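You operate a simulated robot arm through the tools that you are given. There is no shell and no other tool. Be economical: measure what you need, move in short steps, check, and stop when the job is done.

You run a simulated two-armed robot. Do the job below in one go: nothing can be reset, and whatever is moved stays where it is left.

Task
Take the red cloth from the top of the dark table and lay it out flat on the top of the washing machine.

It is judged by the outcome, as a careful person would: the job done as asked, and still so three seconds after it is handed in. It fails if anything else is knocked over, pushed out of place, dropped, spilled or broken. Flat cloth is picked up by pressing the open fingertips on it (5 to 10 N) and closing them slowly along it; thin cloth reads only 2 to 8 mm in the jaws.

Robot
Two 7-joint arms with two-finger parallel grippers on one trunk, on a base that drives. Base frame: it is fixed to the floor where the robot stands at the start and does not move with it; the origin is under the middle of the robot, x ahead of it, y to its left, z up; the surface under the hand at the start is at about z = 0.72. Units: m, degrees, N and s.
The left shoulder is at the start at [0.07, 0.133, 1.026], the right one opposite. With the tool pointing down near the work surface each hand reaches from about 0.18 to 0.64 m from the robot's upright axis, wherever it stands, measured 20 degrees to its own side. Places, roughly: top of the washing machine [-1.5, 0.9, 1]. Payload 1.57 kg a hand.
Tool frame (each hand has its own): the origin (TCP) lies between the finger pads and is the grasp point; the fingertips stand 0.03 m ahead of it; z points along the fingers, y is the line along which they close. Largest opening 0.08 m; finger width 0.017, thickness 0.012; the body of the gripper, 0.04 by 0.082 m, starts 0.08 m behind the TCP.
Orientation is told as [roll, pitch, yaw] about the base's x, y, z axes, in that order, counted from this pose: with the fingers straight down and closing along the base's y, the tool's x points along the base's -x, its y along +y and its z along -z.

Tools
- The arms move only by the tool move_arm. It takes "left_rows", "right_rows" or both (then of equal length, played together; a hand with none holds still); each is a list of rows, each an object of numbers (a shift or turn left out is 0, a gripper value left out holds the last): "rx", "ry", "rz": the turn, a rotation vector about the tool's x, y, z in degrees; "x", "y", "z": the shift along the tool's x, y, z in m; "claw": the opening, from 0 (shut) to 1 (fully open). In form: [{"rx": .., "ry": .., "rz": .., "x": .., "y": .., "z": .., "claw": ..}, ...]. A call has 1 to 10 rows; each row shifts and turns the commanded pose from where the row before left it, along the tool's axes as they then stand. A row lasts 0.2 s, in which the tool goes at most 0.05 m and 8.6 degrees; a call with a longer step from one row to the next is refused whole, and so is a gripper value outside its range. Where a pose cannot be reached the arm comes as near as it can. A force on the tool above 40 N (or 10 N above the force at the start of the call, whichever is more), or a blocked arm, ends the call early, and 0.2 s more pass. The fingers move at their own pace (about 0.153 m/s each) and stop on an object; they squeeze with about 31 N. The grip force told is the motor's: it shows also when the fingers shut on nothing. Time passes only in rows, and 0.2 s behind the last, so rows that do not move let the fingers close. It gives the time, the measured TCP pose, the force on the tool (base axes), the opening and the grip force at its end, in the units of the frame above (readings bear some noise), with the torque about the TCP (base axes, N m) and any sound that the robot's microphone picked up, and new pictures: "show" is both (left out), scene, wrist or none (wrist: the cameras of the hands that moved).
- Cameras (640 x 400 px; columns grow to the right, rows downward): "scene" is now at [0.1209, -0.0236, 1.2302]; the picture's right is [-0.33, -0.94, 0.00], its down [-0.74, 0.26, -0.62] and it looks along [0.58, -0.20, -0.79] (base axes); focal length 294 px, centre (320, 200). "left" rides on the left gripper at [0.072, 0.007, -0.122] in its tool frame; the picture's right is [-0.09, 1.00, 0.00], its down [-0.84, -0.08, -0.54] and it looks along [-0.54, -0.05, 0.84] (tool axes); focal length 238 px, centre (320, 200). "right" rides on the right gripper at [0.072, -0.007, -0.122] in its tool frame; the picture's right is [0.09, 1.00, 0.00], its down [-0.84, 0.08, -0.54] and it looks along [-0.54, 0.05, 0.84] (tool axes); focal length 238 px, centre (320, 200).
- slide_trunk(by): slides the trunk up (or, below 0, down) by that many m; the arms and the scene camera ride with it, the base frame stays. It gives what a move gives, with no picture.
- roll_base(legs): drives the robot by 1 to 6 legs, each [ahead, left, turn to the left] in m, m and degrees, along the robot's own axes; the way and the turn of a leg run together, so that a leg with both is an arc; at most 1.5 m and 180 degrees a leg. The arms and the cameras ride along, it lands a little off, and it stops where it bumps. It gives what a move gives, and a new picture of the scene camera.
- turn_head(pan, tilt): turns the head with the scene camera to pan (to the left, within 86 degrees either way) and tilt (down, from -29 to 69), counted from straight ahead of the robot. It gives what a move gives, and a new picture of the scene camera.
- point_at(camera, pixels): for up to 12 pixels [column, row] of the newest picture of that camera ("zoom" is the newest enlarged one), the place [x, y, z] in the base frame of the surface seen there, good to about 0.003 m. The clock stands still meanwhile.
- zoom(camera, box): a new picture of the part [left, top, right, bottom] of that camera's present view, enlarged. The clock stands still meanwhile.
- sign_off(): hands the job in; it is judged then, once.

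Go step by step. Measure first, check grasps and placings, and put right what went wrong. The budget is 80 turns and 260 pictures, counting those below and the enlarged ones. Unless the task says otherwise, let go and move clear before handing in, and close with one line.

The tools are called after "Request:" as name(argument=value, ...) on one line, values as JSON. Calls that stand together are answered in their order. move_arm: Moves the arms, as the interface text tells. Its arguments: {"type":"object","properties":{"left_rows":{"type":"array","items":{"type":"object","properties":{"rx":{"type":"number"},"ry":{"type":"number"},"rz":{"type":"number"},"x":{"type":"number"},"y":{"type":"number"},"z":{"type":"number"},"claw":{"type":"number"}}}},"right_rows":{"type":"array","items":{"type":"object","properties":{"rx":{"type":"number"},"ry":{"type":"number"},"rz":{"type":"number"},"x":{"type":"number"},"y":{"type":"number"},"z":{"type":"number"},"claw":{"type":"number"}}}},"show":{"type":"string","enum":["both","scene","wrist","none"]}},"required":[]} The other tools are called the same way: slide_trunk (by) slides the trunk up or down; roll_base (legs) drives the base; turn_head (pan, tilt) turns the head that bears the scene camera; point_at (camera, pixels) gives the place of the surface under pixels of a picture; zoom (camera, box) takes an enlarged picture of a part of a camera's view; sign_off () hands the job in.

At the start:

```text
t: 0.0
left_position: [0.4752, 0.1207, 0.8624]
left_orientation: [0.0, 0.1, 0.0]
left_contact_force: [0.0, 0.0, 0.5]
left_torque: [-0.01, 0.0, -0.03]
left_width: 0.0801
left_gripper_force: 0.1
right_position: [0.4057, -0.2468, 0.9087]
right_orientation: [0.0, 0.1, -0.1]
right_contact_force: [0.6, -0.2, 0.0]
right_torque: [0.01, 0.02, 0.02]
right_width: 0.0799
right_gripper_force: 0.0
trunk travel left (down, up): [-0.6, 0.34]
robot x, y, heading: [-0.0026, 0.0003, -0.0]
head pan, tilt: [-19.3, 52.0]
```

scene: 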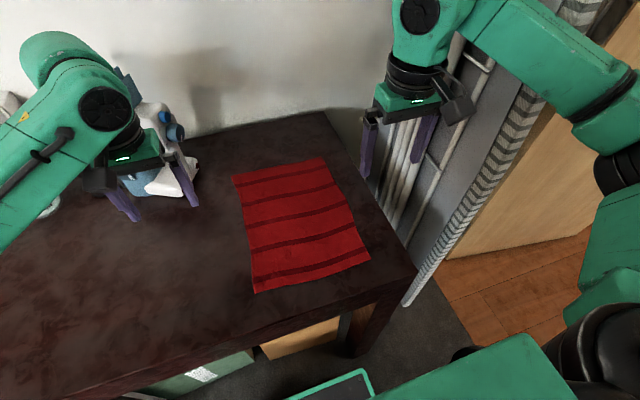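
right: 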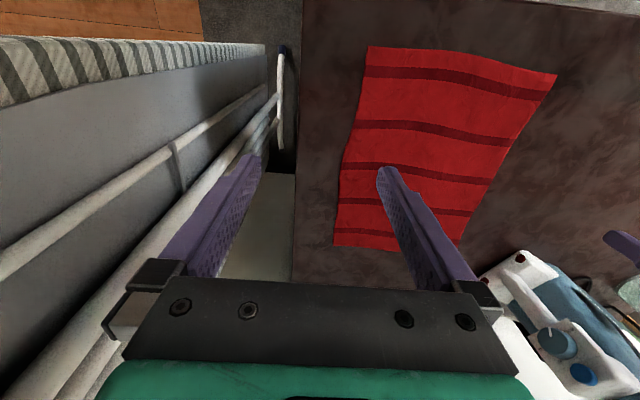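
left: 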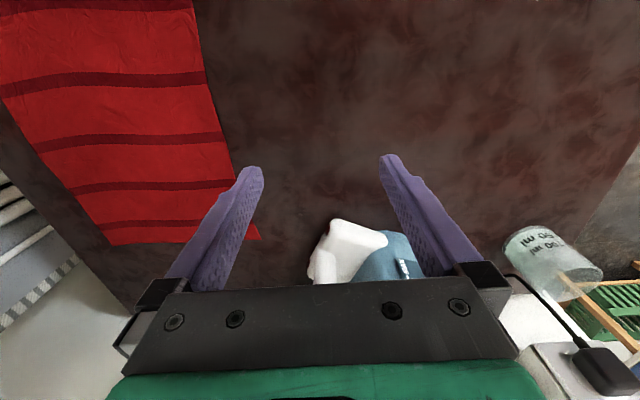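

The red cloth lies on the table in the scene view (corners about (234,177), (323,157), (370,260), (255,292)). I'll measure its corners and the table edge.

Request:
point_at(camera="scene", pixels=[[236, 179], [322, 159], [367, 258], [257, 290], [300, 220], [322, 115], [412, 272], [255, 350], [155, 180], [345, 190], [244, 230]])

Request:
turn_head(pan=80, tilt=25)

```text
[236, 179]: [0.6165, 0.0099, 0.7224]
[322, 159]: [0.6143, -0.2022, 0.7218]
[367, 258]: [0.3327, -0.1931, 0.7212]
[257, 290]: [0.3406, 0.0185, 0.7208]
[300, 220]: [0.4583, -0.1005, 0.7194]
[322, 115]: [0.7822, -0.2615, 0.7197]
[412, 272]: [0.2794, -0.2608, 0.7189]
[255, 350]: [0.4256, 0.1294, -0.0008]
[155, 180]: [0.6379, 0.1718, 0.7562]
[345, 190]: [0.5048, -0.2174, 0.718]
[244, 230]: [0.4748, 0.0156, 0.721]
```

```text
t: 1.8
left_position: [0.4759, 0.1207, 0.8622]
left_orientation: [0.0, 0.1, 0.0]
left_contact_force: [0.2, -0.5, 1.1]
left_torque: [0.01, 0.03, -0.04]
left_width: 0.0801
left_gripper_force: 0.0
right_position: [0.4067, -0.2462, 0.9066]
right_orientation: [0.0, 0.0, 0.0]
right_contact_force: [-0.1, 0.3, -0.1]
right_torque: [0.01, -0.03, -0.01]
right_width: 0.08
right_gripper_force: 0.1
trunk travel left (down, up): [-0.6, 0.34]
robot x, y, heading: [0.002, -0.0006, 0.2]
head pan, tilt: [80.0, 25.0]
```

scene: 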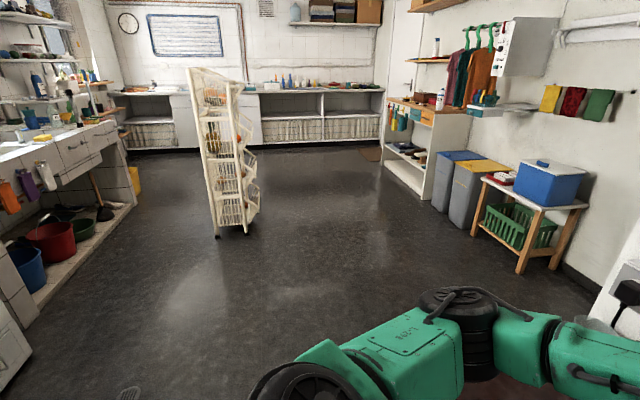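

The cloth is about 0.28 × 0.21 m, and its near edge is at x≈0.335, y −0.193 to 0.018, on a table at z≈0.719. I'll bring both hands above the near edge with the claws half open.

Request:
turn_head(pan=-8, tilt=60)

Request:
move_arm(left_rows=[{"x": 0.0213, "y": -0.0235, "z": 0.0133, "claw": 0.55}, {"x": 0.0213, "y": -0.0235, "z": 0.0133}, {"x": 0.0213, "y": -0.0235, "z": 0.0133}, {"x": 0.0213, "y": -0.0235, "z": 0.0133}, {"x": 0.0213, "y": -0.0235, "z": 0.0133}, {"x": 0.0213, "y": -0.0235, "z": 0.0133}, {}], right_rows=[{"x": 0.0098, "y": 0.0143, "z": 0.0217, "claw": 0.55}, {"x": 0.0098, "y": 0.0143, "z": 0.0217}, {"x": 0.0098, "y": 0.0143, "z": 0.0217}, {"x": 0.0098, "y": 0.0143, "z": 0.0217}, {"x": 0.0098, "y": 0.0143, "z": 0.0217}, {"x": 0.0098, "y": 0.0143, "z": 0.0217}, {}])

```text
t: 3.4
left_position: [0.4762, 0.12, 0.8629]
left_orientation: [0.0, 0.0, 0.0]
left_contact_force: [-0.2, -0.2, -0.5]
left_torque: [-0.01, 0.0, 0.0]
left_width: 0.0801
left_gripper_force: 0.0
right_position: [0.4074, -0.2472, 0.9068]
right_orientation: [0.0, 0.0, 0.0]
right_contact_force: [-0.7, -0.3, -0.1]
right_torque: [0.01, -0.04, 0.0]
right_width: 0.0802
right_gripper_force: 0.0
trunk travel left (down, up): [-0.6, 0.34]
robot x, y, heading: [-0.0042, -0.0011, -0.2]
head pan, tilt: [-8.0, 60.0]
```

scene: 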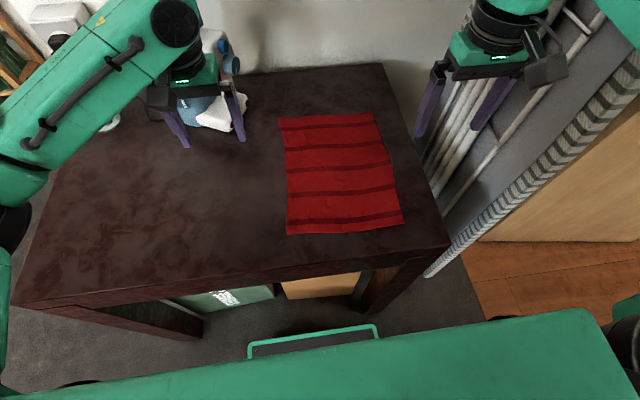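

```text
t: 5.0
left_position: [0.3487, -0.0227, 0.7825]
left_orientation: [0.0, 0.0, 0.1]
left_contact_force: [0.5, 0.0, 0.1]
left_torque: [-0.03, -0.01, 0.01]
left_width: 0.0439
left_gripper_force: 0.1
right_position: [0.3465, -0.1608, 0.7771]
right_orientation: [0.1, 0.0, 0.0]
right_contact_force: [0.3, -0.7, -0.7]
right_torque: [0.03, 0.0, -0.05]
right_width: 0.044
right_gripper_force: 0.0
trunk travel left (down, up): [-0.6, 0.34]
robot x, y, heading: [-0.0006, 0.002, -0.0]
head pan, tilt: [-8.0, 60.0]
```

scene: 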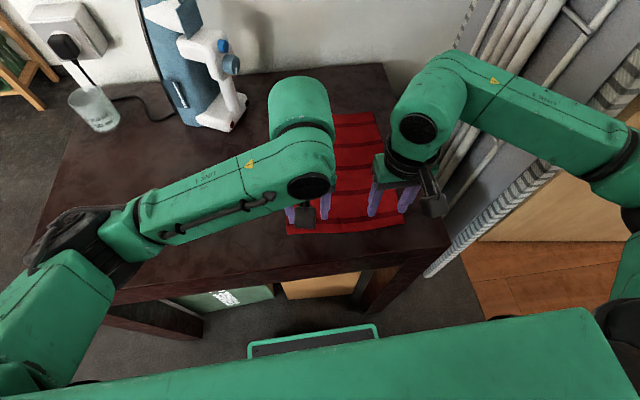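
right: 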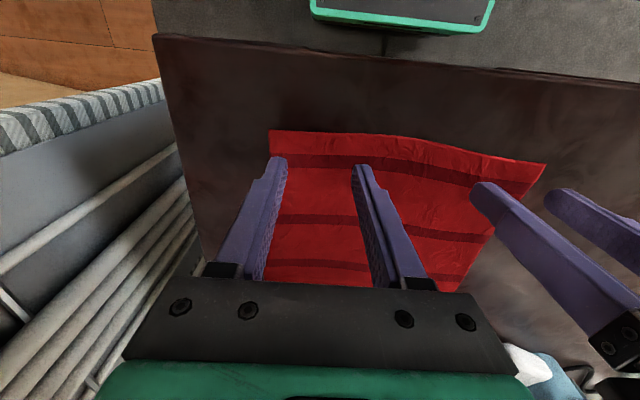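
left: 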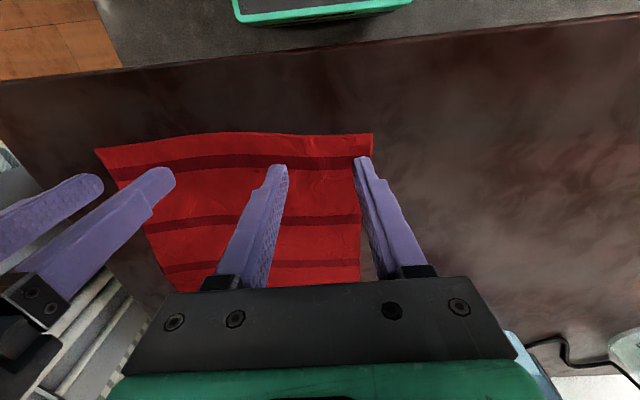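

The fingertips hover about 3 cm over the near edge (left view (277,170)/(362,160), right view (278,160)/(360,170)). I'll lower both until they press lightly.

Request:
move_arm(left_rows=[{"z": 0.013, "y": -0.003}, {"z": 0.012}, {"z": 0.006}, {"z": 0.003}, {}], right_rows=[{"z": 0.01, "y": 0.0}, {"z": 0.01}, {"z": 0.006}, {"z": 0.003}, {}], show="wrist")

```text
t: 6.2
left_position: [0.3495, -0.0232, 0.7504]
left_orientation: [-0.2, -0.2, -0.1]
left_contact_force: [3.5, 0.1, 18.5]
left_torque: [0.36, -0.04, -0.08]
left_width: 0.044
left_gripper_force: 0.1
right_position: [0.347, -0.1624, 0.7523]
right_orientation: [0.0, -0.3, -0.2]
right_contact_force: [3.5, -2.2, 20.0]
right_torque: [-0.33, -0.06, 0.04]
right_width: 0.0441
right_gripper_force: 0.2
trunk travel left (down, up): [-0.6, 0.34]
robot x, y, heading: [-0.001, 0.0001, 0.0]
head pan, tilt: [-8.0, 60.0]
```

right: 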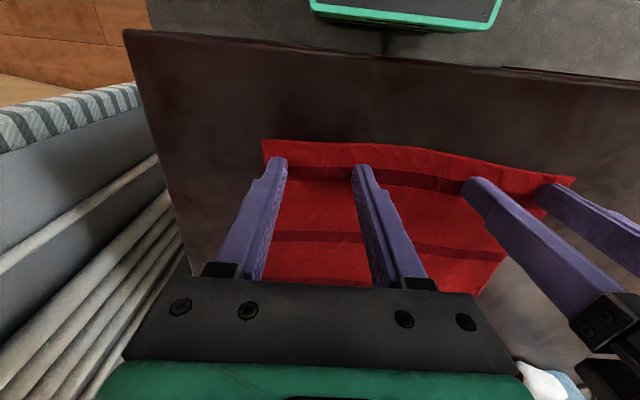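
left: 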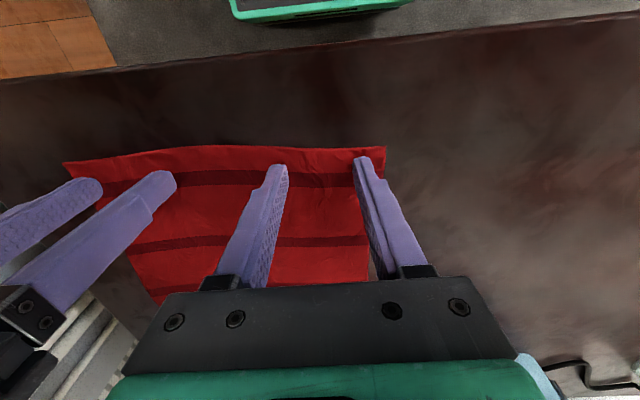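

Contact is at 18–20 N and the edge shows about 1.5 cm nearer than the fingers. I'll lift slightly, shift 8 mm toward the edge, and press again more lightly.

Request:
move_arm(left_rows=[{"z": -0.01}, {"x": 0.008}, {"z": 0.006}, {"z": 0.0025}, {}], right_rows=[{"z": -0.01}, {"x": 0.008}, {"z": 0.006}, {"z": 0.0025}, {}], show="wrist")

```text
t: 7.4
left_position: [0.3404, -0.0253, 0.7516]
left_orientation: [-0.1, -0.2, 0.1]
left_contact_force: [2.6, 0.7, 13.5]
left_torque: [0.16, -0.08, 0.01]
left_width: 0.0441
left_gripper_force: 0.1
right_position: [0.3375, -0.1618, 0.7521]
right_orientation: [0.0, -0.1, 0.0]
right_contact_force: [0.9, 0.4, 4.9]
right_torque: [-0.06, -0.01, -0.01]
right_width: 0.0438
right_gripper_force: 0.2
trunk travel left (down, up): [-0.6, 0.34]
robot x, y, heading: [-0.0044, -0.0007, -0.2]
head pan, tilt: [-8.0, 60.0]
```

right: 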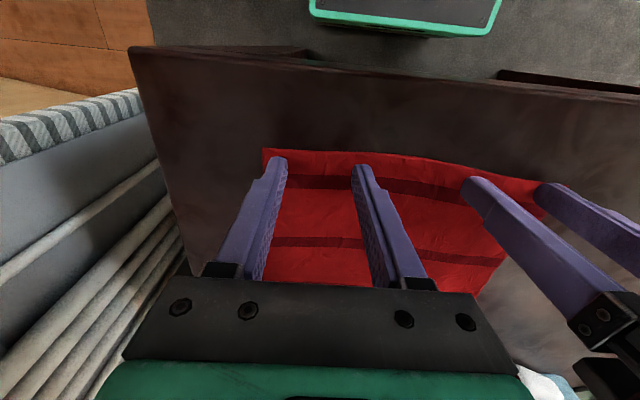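
left: 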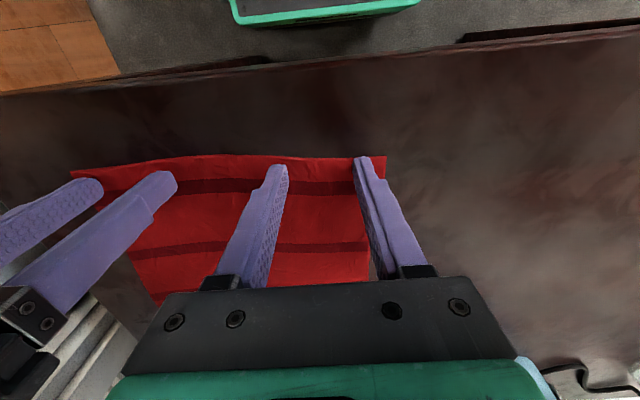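

Now left presses at 13 N and right at 5 N, right at the edge. I'll even that out and close slowly.

Request:
move_arm(left_rows=[{"z": -0.0004, "claw": 0.48}, {"claw": 0.4}, {"claw": 0.32}, {"claw": 0.24}, {"claw": 0.16}, {"claw": 0.08}, {"claw": 0.0}, {}, {}], right_rows=[{"z": 0.0004, "claw": 0.48}, {"claw": 0.4}, {"claw": 0.32}, {"claw": 0.24}, {"claw": 0.16}, {"claw": 0.08}, {"claw": 0.0}, {}, {}])

```text
t: 9.4
left_position: [0.3389, -0.0252, 0.7508]
left_orientation: [-0.2, -0.2, -0.1]
left_contact_force: [-0.4, -11.4, 12.6]
left_torque: [-0.34, -0.04, 0.0]
left_width: 0.0025
left_gripper_force: 24.2
right_position: [0.3373, -0.1598, 0.7513]
right_orientation: [0.1, -0.2, 0.0]
right_contact_force: [-0.3, 10.4, 10.5]
right_torque: [0.3, 0.03, 0.03]
right_width: 0.0024
right_gripper_force: 23.9
trunk travel left (down, up): [-0.6, 0.34]
robot x, y, heading: [-0.001, 0.0036, -0.2]
head pan, tilt: [-8.0, 60.0]
```

scene: 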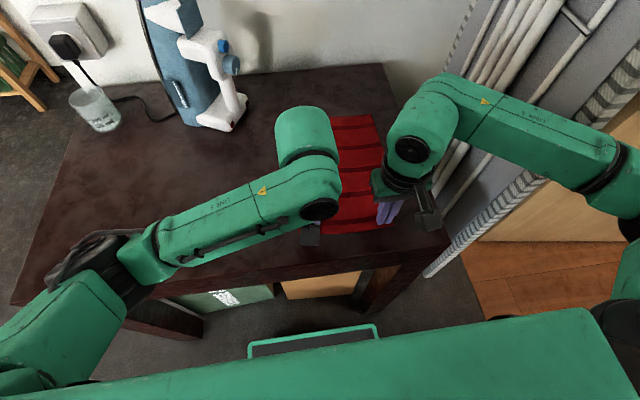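
right: 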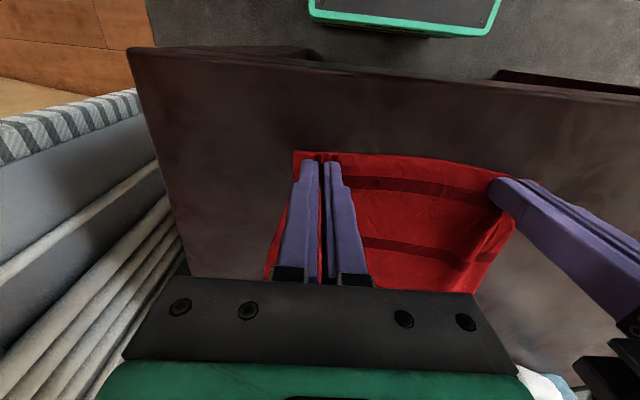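
left: 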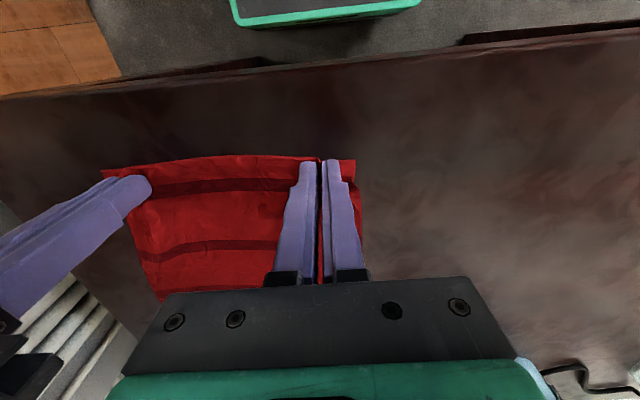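

Both grippers hold 2.5 mm of cloth, with the cloth taut between them. I'll relax the hands inward slightly and lift.

Request:
move_arm(left_rows=[{"z": -0.01, "y": -0.002}, {"z": -0.02, "y": -0.001}, {"z": -0.03}, {"z": -0.03}, {"z": -0.03}, {"z": -0.03}, {}], right_rows=[{"z": -0.01, "y": 0.002}, {"z": -0.02, "y": 0.001}, {"z": -0.03}, {"z": -0.03}, {"z": -0.03}, {"z": -0.03}, {}])

```text
t: 11.0
left_position: [0.3398, -0.0263, 0.9002]
left_orientation: [0.1, 0.1, 0.2]
left_contact_force: [0.4, -1.2, -0.1]
left_torque: [-0.03, -0.03, -0.02]
left_width: 0.0024
left_gripper_force: 24.0
right_position: [0.3411, -0.1589, 0.8983]
right_orientation: [0.0, 0.0, 0.1]
right_contact_force: [0.3, 0.9, 0.9]
right_torque: [-0.01, 0.01, -0.01]
right_width: 0.0021
right_gripper_force: 23.7
trunk travel left (down, up): [-0.6, 0.34]
robot x, y, heading: [-0.0017, 0.0029, -0.2]
head pan, tilt: [-8.0, 60.0]
```

scene: 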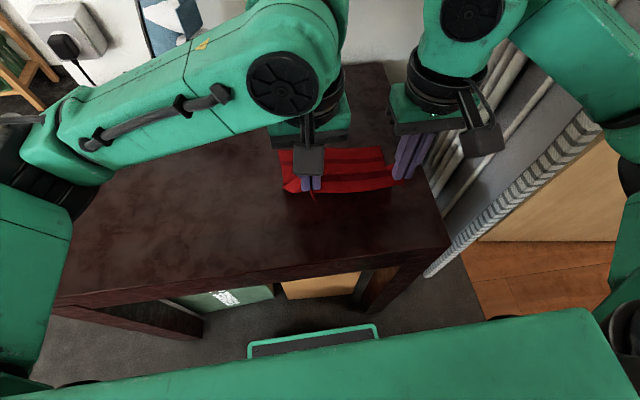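
right: 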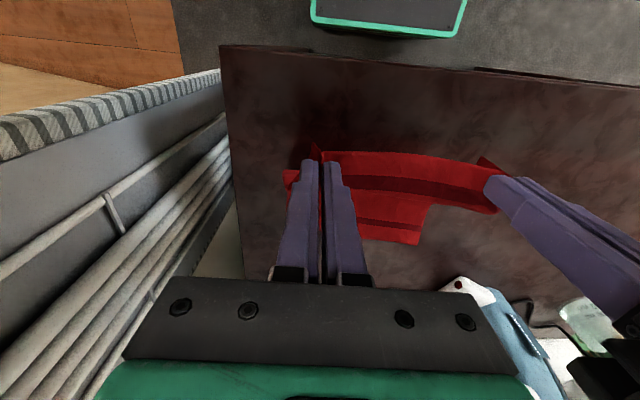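
left: 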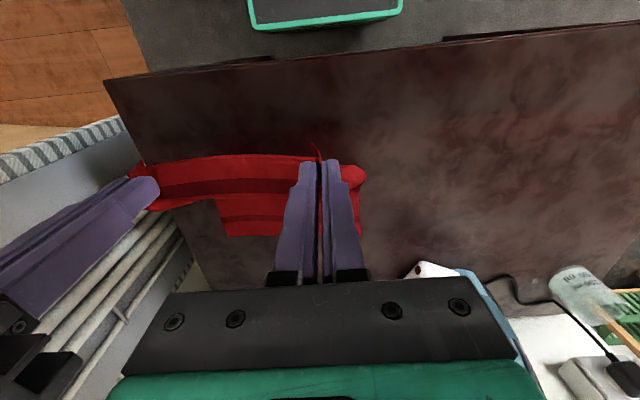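

The cloth hangs from both hands. I'll raise the trunk so it clears the table.

Request:
slide_trunk(by=0.33)

Request:
turn_head(pan=-8, tilt=60)

```text
t: 14.2
left_position: [0.3384, -0.0268, 1.2304]
left_orientation: [0.0, 0.1, 0.0]
left_contact_force: [0.1, 0.3, 0.2]
left_torque: [0.03, 0.0, -0.02]
left_width: 0.0024
left_gripper_force: 24.2
right_position: [0.3408, -0.1592, 1.2284]
right_orientation: [0.0, 0.0, 0.0]
right_contact_force: [0.7, -0.2, 0.7]
right_torque: [0.04, 0.02, 0.02]
right_width: 0.0018
right_gripper_force: 23.8
trunk travel left (down, up): [-0.93, 0.01]
robot x, y, heading: [-0.0002, -0.0039, 0.1]
head pan, tilt: [-8.0, 60.0]
```

```text
t: 14.8
left_position: [0.34, -0.0283, 1.2305]
left_orientation: [-0.1, 0.2, -0.1]
left_contact_force: [-0.1, 0.4, 0.1]
left_torque: [0.02, 0.0, 0.02]
left_width: 0.0026
left_gripper_force: 23.8
right_position: [0.3397, -0.1603, 1.2276]
right_orientation: [0.0, 0.0, 0.0]
right_contact_force: [0.4, 0.2, -0.7]
right_torque: [0.01, 0.0, 0.04]
right_width: 0.0021
right_gripper_force: 23.8
trunk travel left (down, up): [-0.93, 0.01]
robot x, y, heading: [0.001, -0.0016, -0.0]
head pan, tilt: [-8.0, 60.0]
```

scene: 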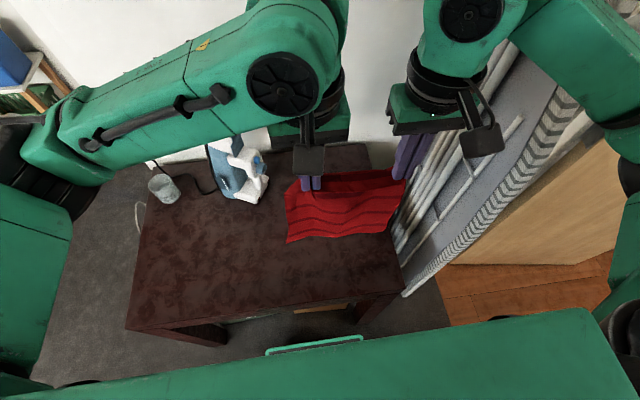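

The cloth is well clear of the table. I'll look to the left and right before backing out.

Request:
turn_head(pan=86, tilt=35)

Request:
turn_head(pan=-86, tilt=35)

```text
t: 16.5
left_position: [0.34, -0.0271, 1.2294]
left_orientation: [0.1, 0.0, 0.0]
left_contact_force: [0.4, -0.5, -0.3]
left_torque: [-0.01, 0.0, 0.01]
left_width: 0.0025
left_gripper_force: 23.2
right_position: [0.3398, -0.1583, 1.2287]
right_orientation: [0.0, 0.0, 0.1]
right_contact_force: [0.7, 0.5, 0.6]
right_torque: [-0.02, 0.01, -0.01]
right_width: 0.0019
right_gripper_force: 23.3
trunk travel left (down, up): [-0.93, 0.01]
robot x, y, heading: [0.0024, 0.0016, 0.0]
head pan, tilt: [85.9, 35.0]
```

scene: 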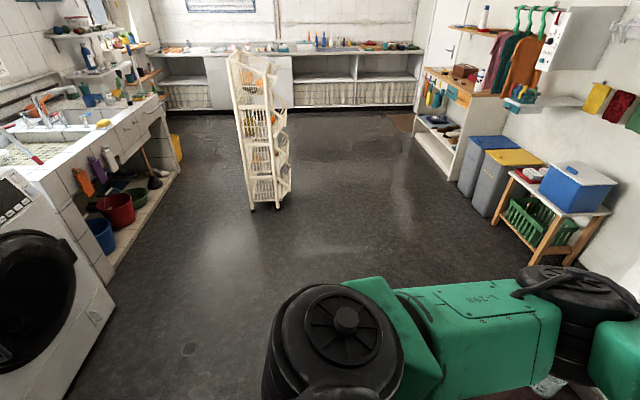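

```text
t: 19.1
left_position: [0.3397, -0.0284, 1.2281]
left_orientation: [-0.1, 0.0, 0.0]
left_contact_force: [-1.0, -1.0, -0.9]
left_torque: [-0.02, -0.02, -0.01]
left_width: 0.0026
left_gripper_force: 23.9
right_position: [0.3401, -0.1597, 1.2283]
right_orientation: [-0.1, 0.0, 0.0]
right_contact_force: [0.6, 0.3, -0.4]
right_torque: [0.0, 0.0, 0.01]
right_width: 0.0018
right_gripper_force: 23.5
trunk travel left (down, up): [-0.93, 0.01]
robot x, y, heading: [-0.0007, 0.0027, -0.1]
head pan, tilt: [-85.9, 35.0]
```

scene: 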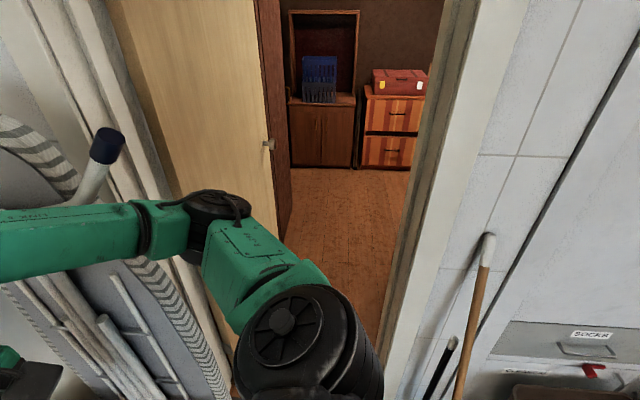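

The washing machine is at the lower left of the earlier left view, with its front facing the table; a broom leans at my right rear. I'll look left once more and measure it before driving.

Request:
turn_head(pan=86, tilt=35)

Request:
point_at(camera="scene", pixels=[[113, 308], [20, 172], [65, 398], [60, 210], [250, 208], [5, 300], [490, 215], [560, 200]])

```text
t: 21.7
left_position: [0.339, -0.0278, 1.2293]
left_orientation: [0.0, 0.1, 0.0]
left_contact_force: [-0.7, 0.0, 0.0]
left_torque: [0.01, -0.02, -0.04]
left_width: 0.0024
left_gripper_force: 23.7
right_position: [0.3411, -0.159, 1.2275]
right_orientation: [0.0, 0.0, 0.1]
right_contact_force: [0.7, -0.3, 0.4]
right_torque: [0.01, -0.02, -0.03]
right_width: 0.0021
right_gripper_force: 24.4
trunk travel left (down, up): [-0.93, 0.01]
robot x, y, heading: [-0.0012, 0.0032, 0.1]
head pan, tilt: [85.9, 35.0]
```

scene: 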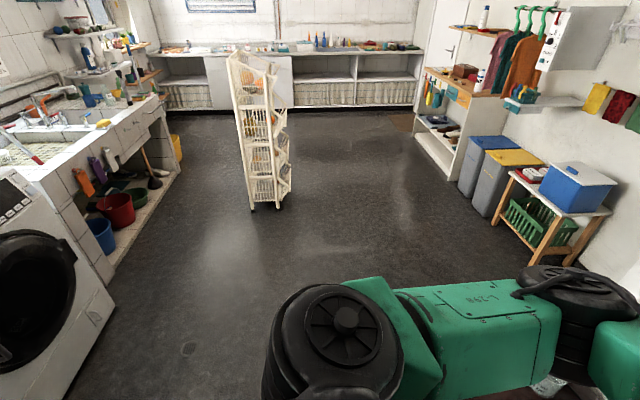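

```text
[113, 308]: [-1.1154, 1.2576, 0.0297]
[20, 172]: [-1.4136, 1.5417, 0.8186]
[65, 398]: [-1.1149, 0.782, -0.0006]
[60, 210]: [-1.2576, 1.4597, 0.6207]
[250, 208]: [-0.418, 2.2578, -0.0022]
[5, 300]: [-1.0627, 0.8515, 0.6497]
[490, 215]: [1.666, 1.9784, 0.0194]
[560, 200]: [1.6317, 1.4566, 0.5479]
```

The machine front is at x≈−1.11 (door bulging to −1.06), spanning y≈0.6–1.26. I'll back off, shift left, then turn toward it.

Request:
roll_base(legs=[[-0.28, 0, 0], [0, 0.9, 0], [0, 0, 90]])

```text
t: 31.8
left_position: [-0.2634, 1.2411, 1.2291]
left_orientation: [-0.1, 0.1, 91.0]
left_contact_force: [1.1, -0.2, 0.3]
left_torque: [-0.02, -0.01, -0.03]
left_width: 0.0022
left_gripper_force: 23.9
right_position: [-0.132, 1.2448, 1.2277]
right_orientation: [0.1, 0.0, 90.9]
right_contact_force: [-1.1, -0.4, 0.1]
right_torque: [0.0, 0.0, -0.03]
right_width: 0.0024
right_gripper_force: 24.0
trunk travel left (down, up): [-0.93, 0.01]
robot x, y, heading: [-0.286, 0.8984, 90.9]
head pan, tilt: [85.9, 35.0]
```

scene: 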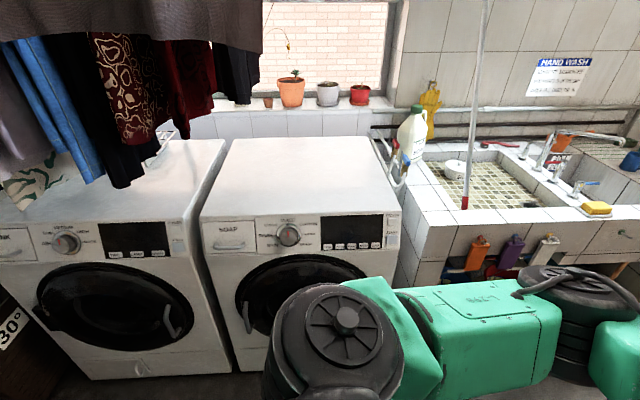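

Two machines are visible; the one at centre (top between (205,205), (395,205), (240,140), (360,140)) should be the one near y=0.9. I'll measure its top.

Request:
point_at(camera="scene", pixels=[[206, 208], [390, 205], [240, 142], [362, 142], [300, 175], [300, 250], [300, 290], [150, 200], [465, 200], [415, 130], [120, 180], [130, 190]])

Request:
zoom(camera="scene", box=[0, 120, 420, 380])

```text
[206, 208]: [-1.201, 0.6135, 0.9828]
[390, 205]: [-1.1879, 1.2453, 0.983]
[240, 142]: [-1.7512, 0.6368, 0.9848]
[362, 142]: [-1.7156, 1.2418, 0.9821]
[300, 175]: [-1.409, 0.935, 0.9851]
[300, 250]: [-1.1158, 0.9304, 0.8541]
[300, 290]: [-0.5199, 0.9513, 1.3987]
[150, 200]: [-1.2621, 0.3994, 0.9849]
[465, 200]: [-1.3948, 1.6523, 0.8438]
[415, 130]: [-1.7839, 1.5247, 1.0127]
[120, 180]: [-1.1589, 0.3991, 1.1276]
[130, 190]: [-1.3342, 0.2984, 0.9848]
```

```text
1.52 times, centred on (210, 250) of scene
```

zoom: 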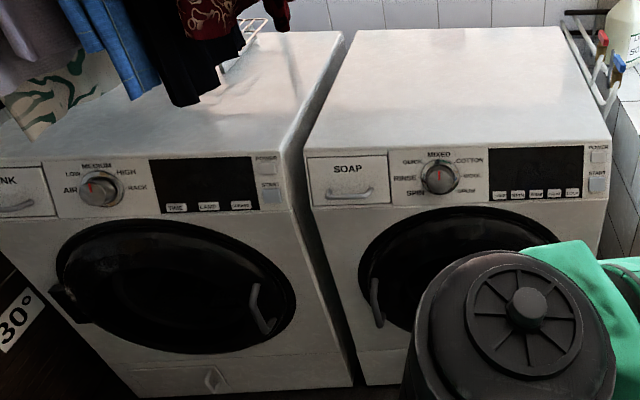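

The right one is the washer (SOAP, RINSE, SPIN, COTTON); its top is at z≈0.984, x −1.19 to −1.75, y 0.61 to 1.25. The laundry hanging at upper left must be avoided by the left arm, so I'll measure it and then turn to face the machine.

Request:
point_at(camera="scene", pixels=[[248, 100], [215, 100], [180, 120], [120, 180], [60, 120], [85, 175], [255, 20], [20, 150]])

Request:
roll_base(legs=[[0, 0, 89.1]])

Request:
turn_head(pan=0, tilt=45)

```text
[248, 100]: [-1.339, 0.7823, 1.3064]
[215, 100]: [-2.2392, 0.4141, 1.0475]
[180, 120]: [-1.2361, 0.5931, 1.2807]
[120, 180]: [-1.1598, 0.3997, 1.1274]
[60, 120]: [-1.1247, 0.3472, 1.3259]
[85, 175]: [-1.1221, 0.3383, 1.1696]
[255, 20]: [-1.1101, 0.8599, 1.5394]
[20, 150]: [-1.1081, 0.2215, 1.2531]
```

```text
t: 36.0
left_position: [-0.6268, 0.9288, 1.2307]
left_orientation: [0.0, 0.0, -179.7]
left_contact_force: [1.3, 0.1, 0.6]
left_torque: [0.03, 0.01, -0.03]
left_width: 0.0025
left_gripper_force: 23.7
right_position: [-0.6278, 1.0596, 1.2283]
right_orientation: [0.0, -0.1, -179.9]
right_contact_force: [0.4, -0.5, -0.1]
right_torque: [-0.03, -0.01, -0.03]
right_width: 0.0021
right_gripper_force: 23.8
trunk travel left (down, up): [-0.93, 0.01]
robot x, y, heading: [-0.2856, 0.9039, -179.5]
head pan, tilt: [85.9, 35.0]
```

scene: 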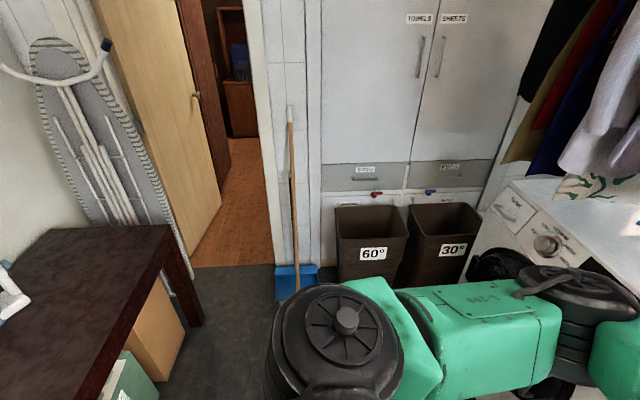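

```text
t: 37.6
left_position: [-0.6258, 0.9289, 1.2295]
left_orientation: [-0.1, 0.0, -179.7]
left_contact_force: [-0.1, 0.3, 0.0]
left_torque: [0.03, -0.01, -0.04]
left_width: 0.0022
left_gripper_force: 23.6
right_position: [-0.6289, 1.0583, 1.2285]
right_orientation: [0.0, 0.0, -179.9]
right_contact_force: [1.2, -0.6, -0.5]
right_torque: [-0.05, -0.01, -0.03]
right_width: 0.002
right_gripper_force: 23.8
trunk travel left (down, up): [-0.93, 0.01]
robot x, y, heading: [-0.2872, 0.9027, -179.5]
head pan, tilt: [0.0, 45.0]
```

scene: 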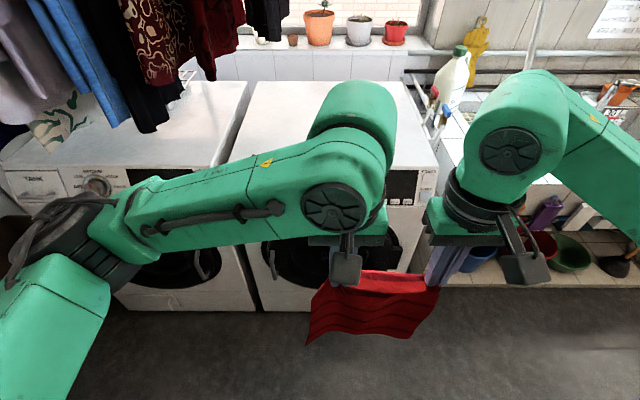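

The laundry hangs at x≈−1.11 to −1.34 with y up to about 0.85, so I need to approach from its right side. I'll measure my own left elbow and look down for the base's footprint.

Request:
point_at(camera="scene", pixels=[[60, 225], [20, 270], [130, 200], [350, 90], [390, 320], [430, 130], [240, 15], [205, 60], [150, 125], [530, 60], [455, 70], [545, 75]])

Request:
turn_head(pan=0, tilt=69)

```text
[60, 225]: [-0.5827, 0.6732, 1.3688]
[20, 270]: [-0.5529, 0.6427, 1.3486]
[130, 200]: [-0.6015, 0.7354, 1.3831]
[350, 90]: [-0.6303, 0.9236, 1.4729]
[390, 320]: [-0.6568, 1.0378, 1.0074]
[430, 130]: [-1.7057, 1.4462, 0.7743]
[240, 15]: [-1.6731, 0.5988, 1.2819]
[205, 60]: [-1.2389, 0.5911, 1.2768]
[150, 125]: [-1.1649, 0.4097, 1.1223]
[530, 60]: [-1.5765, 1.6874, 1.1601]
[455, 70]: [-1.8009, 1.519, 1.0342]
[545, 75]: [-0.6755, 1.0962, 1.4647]
```

```text
t: 38.5
left_position: [-0.6255, 0.9281, 1.2292]
left_orientation: [0.0, 0.0, -179.7]
left_contact_force: [0.3, 0.6, 1.0]
left_torque: [0.02, 0.0, -0.04]
left_width: 0.0024
left_gripper_force: 23.7
right_position: [-0.6278, 1.0589, 1.2284]
right_orientation: [0.1, 0.0, -179.8]
right_contact_force: [0.1, -0.1, 0.1]
right_torque: [-0.02, -0.02, -0.04]
right_width: 0.0023
right_gripper_force: 24.1
trunk travel left (down, up): [-0.93, 0.01]
robot x, y, heading: [-0.2899, 0.9032, -179.7]
head pan, tilt: [0.0, 68.8]
```

scene: 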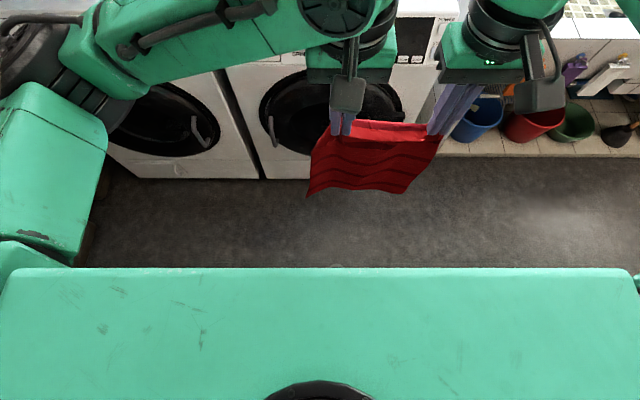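

The cloth's hang is good; the base front seems about 0.25 m ahead of the axis. I'll shift right (+y) to keep the left elbow away from the laundry, edge forward a bit, and then raise the hands.

Request:
roll_base(legs=[[0, -0.3, -0.5], [0.15, 0, 0]])

Request:
move_arm(left_rows=[{"z": -0.025, "y": 0.0}, {"z": -0.025}, {"z": -0.025}, {"z": -0.025}, {}], right_rows=[{"z": -0.025}, {"z": -0.025}, {"z": -0.025}, {"z": -0.025}, {}], show="none")

Request:
turn_head(pan=15, tilt=35)

```text
t: 41.5
left_position: [-0.7729, 1.2322, 1.2304]
left_orientation: [0.0, -0.1, 179.9]
left_contact_force: [0.3, 0.3, 0.0]
left_torque: [0.03, 0.05, 0.0]
left_width: 0.0025
left_gripper_force: 23.6
right_position: [-0.7734, 1.3638, 1.2308]
right_orientation: [0.0, -0.2, 179.8]
right_contact_force: [0.2, -0.6, 0.0]
right_torque: [-0.04, 0.05, -0.03]
right_width: 0.0021
right_gripper_force: 23.1
trunk travel left (down, up): [-0.93, 0.01]
robot x, y, heading: [-0.4388, 1.2031, 179.7]
head pan, tilt: [0.0, 68.8]
```

scene: 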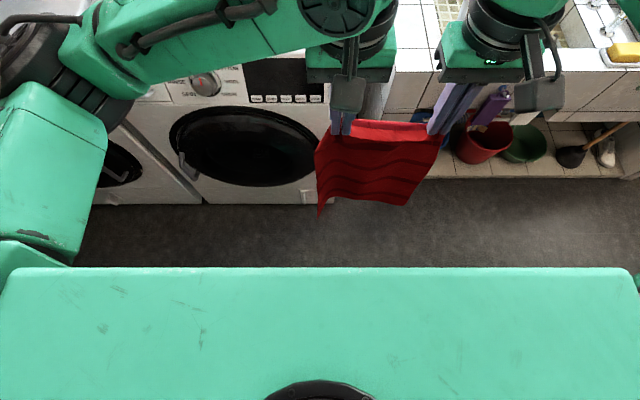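

```text
t: 42.7
left_position: [-0.7766, 1.2342, 1.3301]
left_orientation: [0.0, 0.0, 179.8]
left_contact_force: [0.6, 1.2, -0.5]
left_torque: [0.01, -0.01, -0.02]
left_width: 0.0023
left_gripper_force: 23.7
right_position: [-0.7765, 1.3638, 1.3295]
right_orientation: [-0.1, 0.0, 179.7]
right_contact_force: [-0.4, -1.1, -0.6]
right_torque: [-0.01, 0.03, 0.0]
right_width: 0.0022
right_gripper_force: 24.1
trunk travel left (down, up): [-0.93, 0.01]
robot x, y, heading: [-0.4353, 1.2026, 179.6]
head pan, tilt: [0.0, 68.8]
```

```text
t: 43.7
left_position: [-0.777, 1.2322, 1.3295]
left_orientation: [-0.1, 0.1, 179.7]
left_contact_force: [0.4, 0.3, -0.9]
left_torque: [0.04, 0.01, -0.08]
left_width: 0.0025
left_gripper_force: 23.4
right_position: [-0.777, 1.3642, 1.3283]
right_orientation: [0.0, 0.0, 179.8]
right_contact_force: [-0.3, -0.4, 0.9]
right_torque: [-0.03, 0.01, -0.02]
right_width: 0.0021
right_gripper_force: 23.6
trunk travel left (down, up): [-0.93, 0.01]
robot x, y, heading: [-0.4379, 1.1992, 179.9]
head pan, tilt: [15.0, 35.0]
```

scene: 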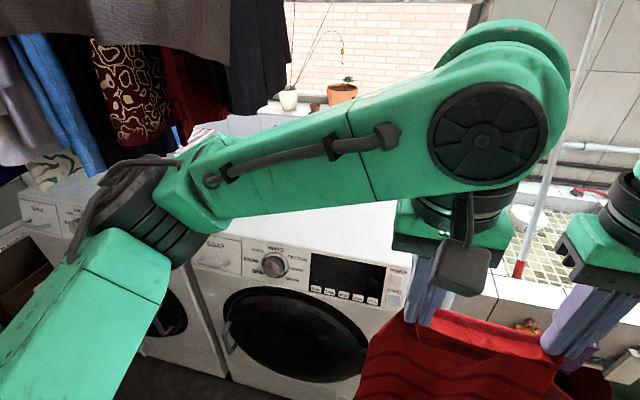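

The hands are at y 1.23/1.36, so they need to shift left (−y) by about 0.18 m. I'll do this here, away from everything, and check where the elbow goes.

Request:
move_arm(left_rows=[{"y": 0.03}, {"y": 0.03}, {"y": 0.03}, {"y": 0.03}, {"y": 0.03}, {"y": 0.03}, {}], right_rows=[{"y": 0.03}, {"y": 0.03}, {"y": 0.03}, {"y": 0.03}, {"y": 0.03}, {"y": 0.03}, {}], show="scene")

Request:
point_at(camera="scene", pixels=[[60, 300], [110, 250], [150, 200], [200, 170], [160, 240], [30, 330]])

```text
t: 45.3
left_position: [-0.776, 1.0516, 1.3298]
left_orientation: [0.0, 0.1, 179.8]
left_contact_force: [1.0, 0.3, -0.7]
left_torque: [0.01, 0.01, -0.03]
left_width: 0.0025
left_gripper_force: 23.9
right_position: [-0.7795, 1.1833, 1.3278]
right_orientation: [0.0, 0.1, 179.7]
right_contact_force: [0.7, 0.0, 0.2]
right_torque: [-0.03, -0.03, -0.04]
right_width: 0.0019
right_gripper_force: 23.3
trunk travel left (down, up): [-0.93, 0.01]
robot x, y, heading: [-0.4372, 1.1999, 179.4]
head pan, tilt: [15.0, 35.0]
```

scene: 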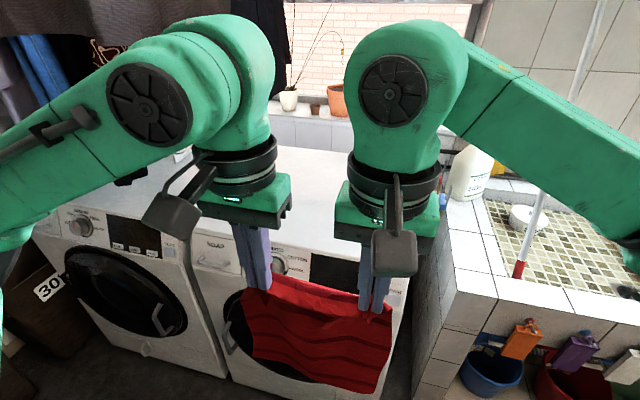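

```text
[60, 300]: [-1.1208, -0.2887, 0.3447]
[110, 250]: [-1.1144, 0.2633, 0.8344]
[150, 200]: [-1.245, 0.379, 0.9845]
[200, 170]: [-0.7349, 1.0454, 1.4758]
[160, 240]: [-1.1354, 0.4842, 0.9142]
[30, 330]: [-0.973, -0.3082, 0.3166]
```

I'll measure the left forearm and elbow now.

Request:
point_at(camera="scene", pixels=[[5, 120], [60, 180], [15, 230], [130, 60], [180, 60], [40, 130], [230, 25], [10, 270]])

Request:
turn_head(pan=50, tilt=35)

```text
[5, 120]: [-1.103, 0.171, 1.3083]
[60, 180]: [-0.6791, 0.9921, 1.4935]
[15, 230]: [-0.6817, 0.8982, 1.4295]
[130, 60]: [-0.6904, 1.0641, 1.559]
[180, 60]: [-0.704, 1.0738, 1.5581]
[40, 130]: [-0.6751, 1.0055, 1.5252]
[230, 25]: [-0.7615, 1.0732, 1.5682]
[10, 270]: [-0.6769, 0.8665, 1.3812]
```

```text
t: 46.3
left_position: [-0.7771, 1.0519, 1.3288]
left_orientation: [0.0, 0.1, 179.7]
left_contact_force: [0.3, 0.0, 0.0]
left_torque: [-0.01, -0.01, -0.05]
left_width: 0.0023
left_gripper_force: 23.5
right_position: [-0.7789, 1.1819, 1.328]
right_orientation: [0.0, 0.0, 179.7]
right_contact_force: [0.4, 0.3, 0.3]
right_torque: [-0.02, 0.0, 0.0]
right_width: 0.0021
right_gripper_force: 23.7
trunk travel left (down, up): [-0.93, 0.01]
robot x, y, heading: [-0.4366, 1.2011, 179.9]
head pan, tilt: [50.0, 35.0]
```

scene: 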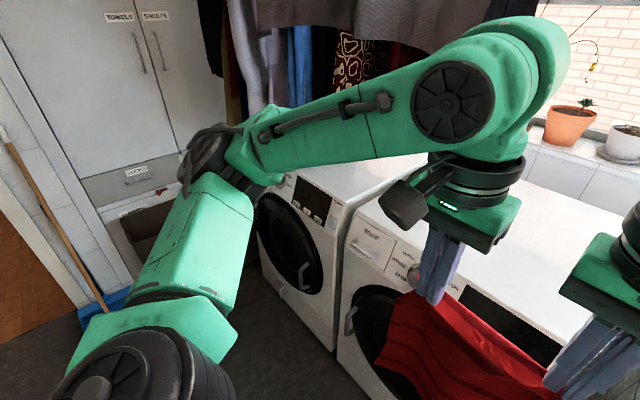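

Request:
point_at(camera="scene", pixels=[[210, 145], [195, 165], [255, 150], [225, 200], [270, 120], [370, 110], [420, 20], [385, 60]])

```text
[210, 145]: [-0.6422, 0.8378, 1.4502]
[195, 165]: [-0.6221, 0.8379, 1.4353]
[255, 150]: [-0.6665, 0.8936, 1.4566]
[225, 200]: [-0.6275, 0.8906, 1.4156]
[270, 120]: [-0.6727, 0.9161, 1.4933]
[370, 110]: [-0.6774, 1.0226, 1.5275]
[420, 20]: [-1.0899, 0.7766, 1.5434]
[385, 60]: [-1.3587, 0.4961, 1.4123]
```

The left elbow is at y≈0.84, close to the laundry's right end (y≈0.86 at z≥1.5). I'll shift the base 9 cm further right while moving the hands back left, then edge forward and check.

Request:
roll_base(legs=[[0, -0.09, 0], [0.15, 0, 0]])

Request:
move_arm(left_rows=[{"y": 0.025}, {"y": 0.025}, {"y": 0.025}, {"y": 0.025}, {}], right_rows=[{"y": 0.025}, {"y": 0.025}, {"y": 0.025}, {"y": 0.025}, {}], show="scene")

Request:
turn_head(pan=10, tilt=50)

```text
t: 48.4
left_position: [-0.9248, 1.145, 1.3302]
left_orientation: [0.1, -0.2, 179.7]
left_contact_force: [0.5, 0.7, 1.2]
left_torque: [0.0, 0.01, 0.0]
left_width: 0.0023
left_gripper_force: 23.8
right_position: [-0.927, 1.2752, 1.3298]
right_orientation: [0.1, -0.2, 179.9]
right_contact_force: [0.6, 0.0, -0.1]
right_torque: [-0.03, 0.0, -0.04]
right_width: 0.0021
right_gripper_force: 24.0
trunk travel left (down, up): [-0.93, 0.01]
robot x, y, heading: [-0.5856, 1.2922, 180.0]
head pan, tilt: [50.0, 35.0]
```

scene: 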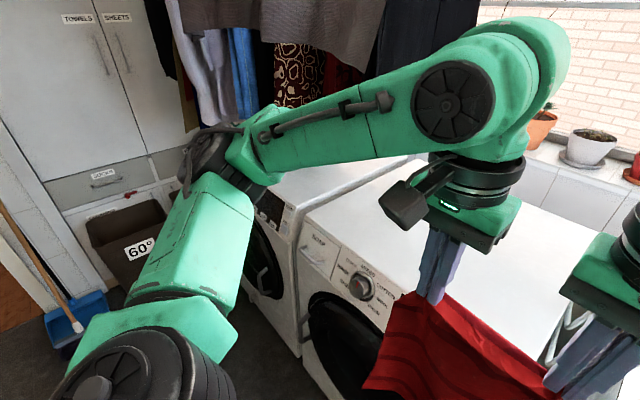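

```text
t: 49.6
left_position: [-0.9286, 1.0426, 1.3298]
left_orientation: [0.0, -0.1, 179.8]
left_contact_force: [0.4, -0.1, -0.5]
left_torque: [-0.04, 0.01, -0.05]
left_width: 0.0024
left_gripper_force: 24.1
right_position: [-0.9302, 1.1739, 1.3271]
right_orientation: [0.1, -0.1, 179.7]
right_contact_force: [0.2, 0.8, -0.1]
right_torque: [-0.02, 0.03, -0.03]
right_width: 0.0024
right_gripper_force: 24.0
trunk travel left (down, up): [-0.93, 0.01]
robot x, y, heading: [-0.5863, 1.29, 179.6]
head pan, tilt: [50.0, 35.0]
```

scene: 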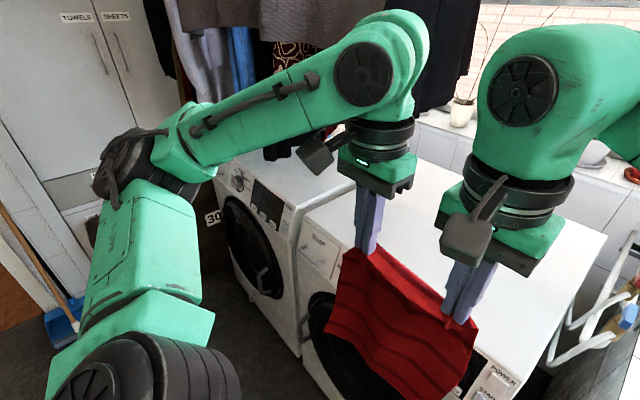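

```text
t: 50.7
left_position: [-0.9283, 1.0434, 1.3292]
left_orientation: [-0.1, 0.1, 179.8]
left_contact_force: [-0.8, -0.5, 0.4]
left_torque: [-0.01, 0.01, -0.02]
left_width: 0.0025
left_gripper_force: 24.1
right_position: [-0.9313, 1.1727, 1.3262]
right_orientation: [0.0, 0.0, 179.8]
right_contact_force: [0.1, -1.0, -0.6]
right_torque: [0.03, 0.01, -0.07]
right_width: 0.0018
right_gripper_force: 23.8
trunk travel left (down, up): [-0.93, 0.01]
robot x, y, heading: [-0.5889, 1.2933, 179.9]
head pan, tilt: [10.0, 50.0]
```

scene: 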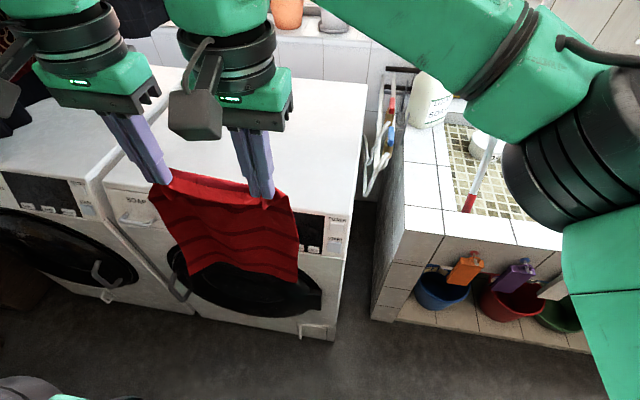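

The cloth hangs neatly above-front of the washer. I'll check the cloth's bottom edge, my right elbow and the pole standing in the sink.

Request:
point_at(camera="scene", pixels=[[193, 272], [296, 280], [540, 180], [600, 120], [480, 90], [490, 160], [468, 205], [390, 130], [320, 330], [340, 240], [375, 310]])

```text
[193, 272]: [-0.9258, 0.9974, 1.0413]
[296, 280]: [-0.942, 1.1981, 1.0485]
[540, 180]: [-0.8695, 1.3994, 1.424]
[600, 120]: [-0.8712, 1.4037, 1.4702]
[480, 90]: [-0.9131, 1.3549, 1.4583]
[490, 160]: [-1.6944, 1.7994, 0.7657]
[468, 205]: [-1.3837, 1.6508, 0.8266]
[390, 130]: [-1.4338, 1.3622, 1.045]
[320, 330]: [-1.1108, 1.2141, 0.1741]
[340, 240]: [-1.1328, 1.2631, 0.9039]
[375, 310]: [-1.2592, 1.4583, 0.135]
```

The cloth bottom is at z≈1.04, 6 cm above the top. I'll edge forward 0.12 m watching the left elbow.

Request:
turn_head(pan=50, tilt=30)

Request:
roll_base(legs=[[0.12, 0, 0]])

Request:
point_at(camera="scene", pixels=[[120, 190], [100, 220], [150, 180], [180, 165], [220, 130], [300, 90], [250, 90], [230, 100], [300, 60], [400, 40], [440, 80], [460, 130]])

```text
t: 51.8
left_position: [-0.9297, 1.045, 1.3292]
left_orientation: [0.0, -0.1, 179.8]
left_contact_force: [-0.5, -0.3, -0.5]
left_torque: [0.01, -0.01, -0.09]
left_width: 0.0025
left_gripper_force: 24.1
right_position: [-0.9306, 1.174, 1.3272]
right_orientation: [0.0, 0.0, 179.8]
right_contact_force: [-0.9, 0.2, -0.2]
right_torque: [-0.01, 0.02, -0.04]
right_width: 0.0021
right_gripper_force: 24.0
trunk travel left (down, up): [-0.93, 0.01]
robot x, y, heading: [-0.5896, 1.2946, 179.4]
head pan, tilt: [50.0, 30.0]
```

scene: 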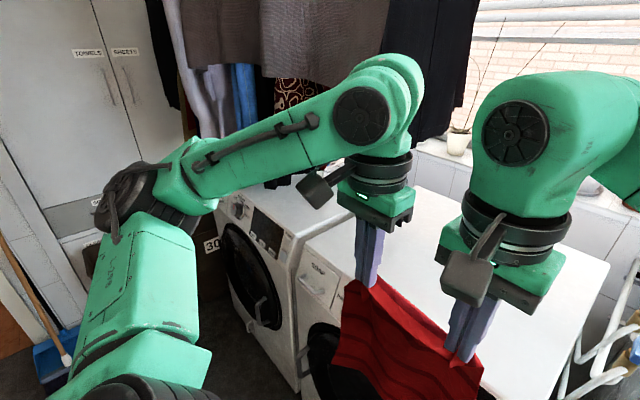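

```text
t: 53.0
left_position: [-1.0442, 1.0444, 1.3319]
left_orientation: [0.0, -0.2, 179.9]
left_contact_force: [0.5, 0.1, 0.5]
left_torque: [-0.04, 0.0, -0.02]
left_width: 0.0024
left_gripper_force: 23.5
right_position: [-1.0469, 1.1742, 1.3276]
right_orientation: [-0.1, -0.3, 179.9]
right_contact_force: [-0.3, -1.4, -0.5]
right_torque: [0.02, 0.04, -0.01]
right_width: 0.0021
right_gripper_force: 23.8
trunk travel left (down, up): [-0.93, 0.01]
robot x, y, heading: [-0.71, 1.2955, 180.1]
head pan, tilt: [50.0, 30.0]
```

scene: 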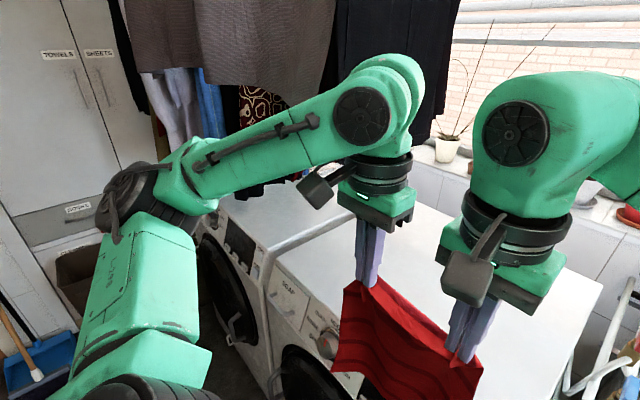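

```text
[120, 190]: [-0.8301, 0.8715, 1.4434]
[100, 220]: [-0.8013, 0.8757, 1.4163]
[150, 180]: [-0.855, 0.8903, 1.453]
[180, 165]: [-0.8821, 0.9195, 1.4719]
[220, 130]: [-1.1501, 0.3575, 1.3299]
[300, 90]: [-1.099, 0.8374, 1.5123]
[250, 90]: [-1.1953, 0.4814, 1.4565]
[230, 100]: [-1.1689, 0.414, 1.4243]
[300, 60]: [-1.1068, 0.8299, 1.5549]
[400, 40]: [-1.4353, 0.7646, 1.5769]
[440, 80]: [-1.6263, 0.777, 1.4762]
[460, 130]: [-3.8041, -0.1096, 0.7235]
```

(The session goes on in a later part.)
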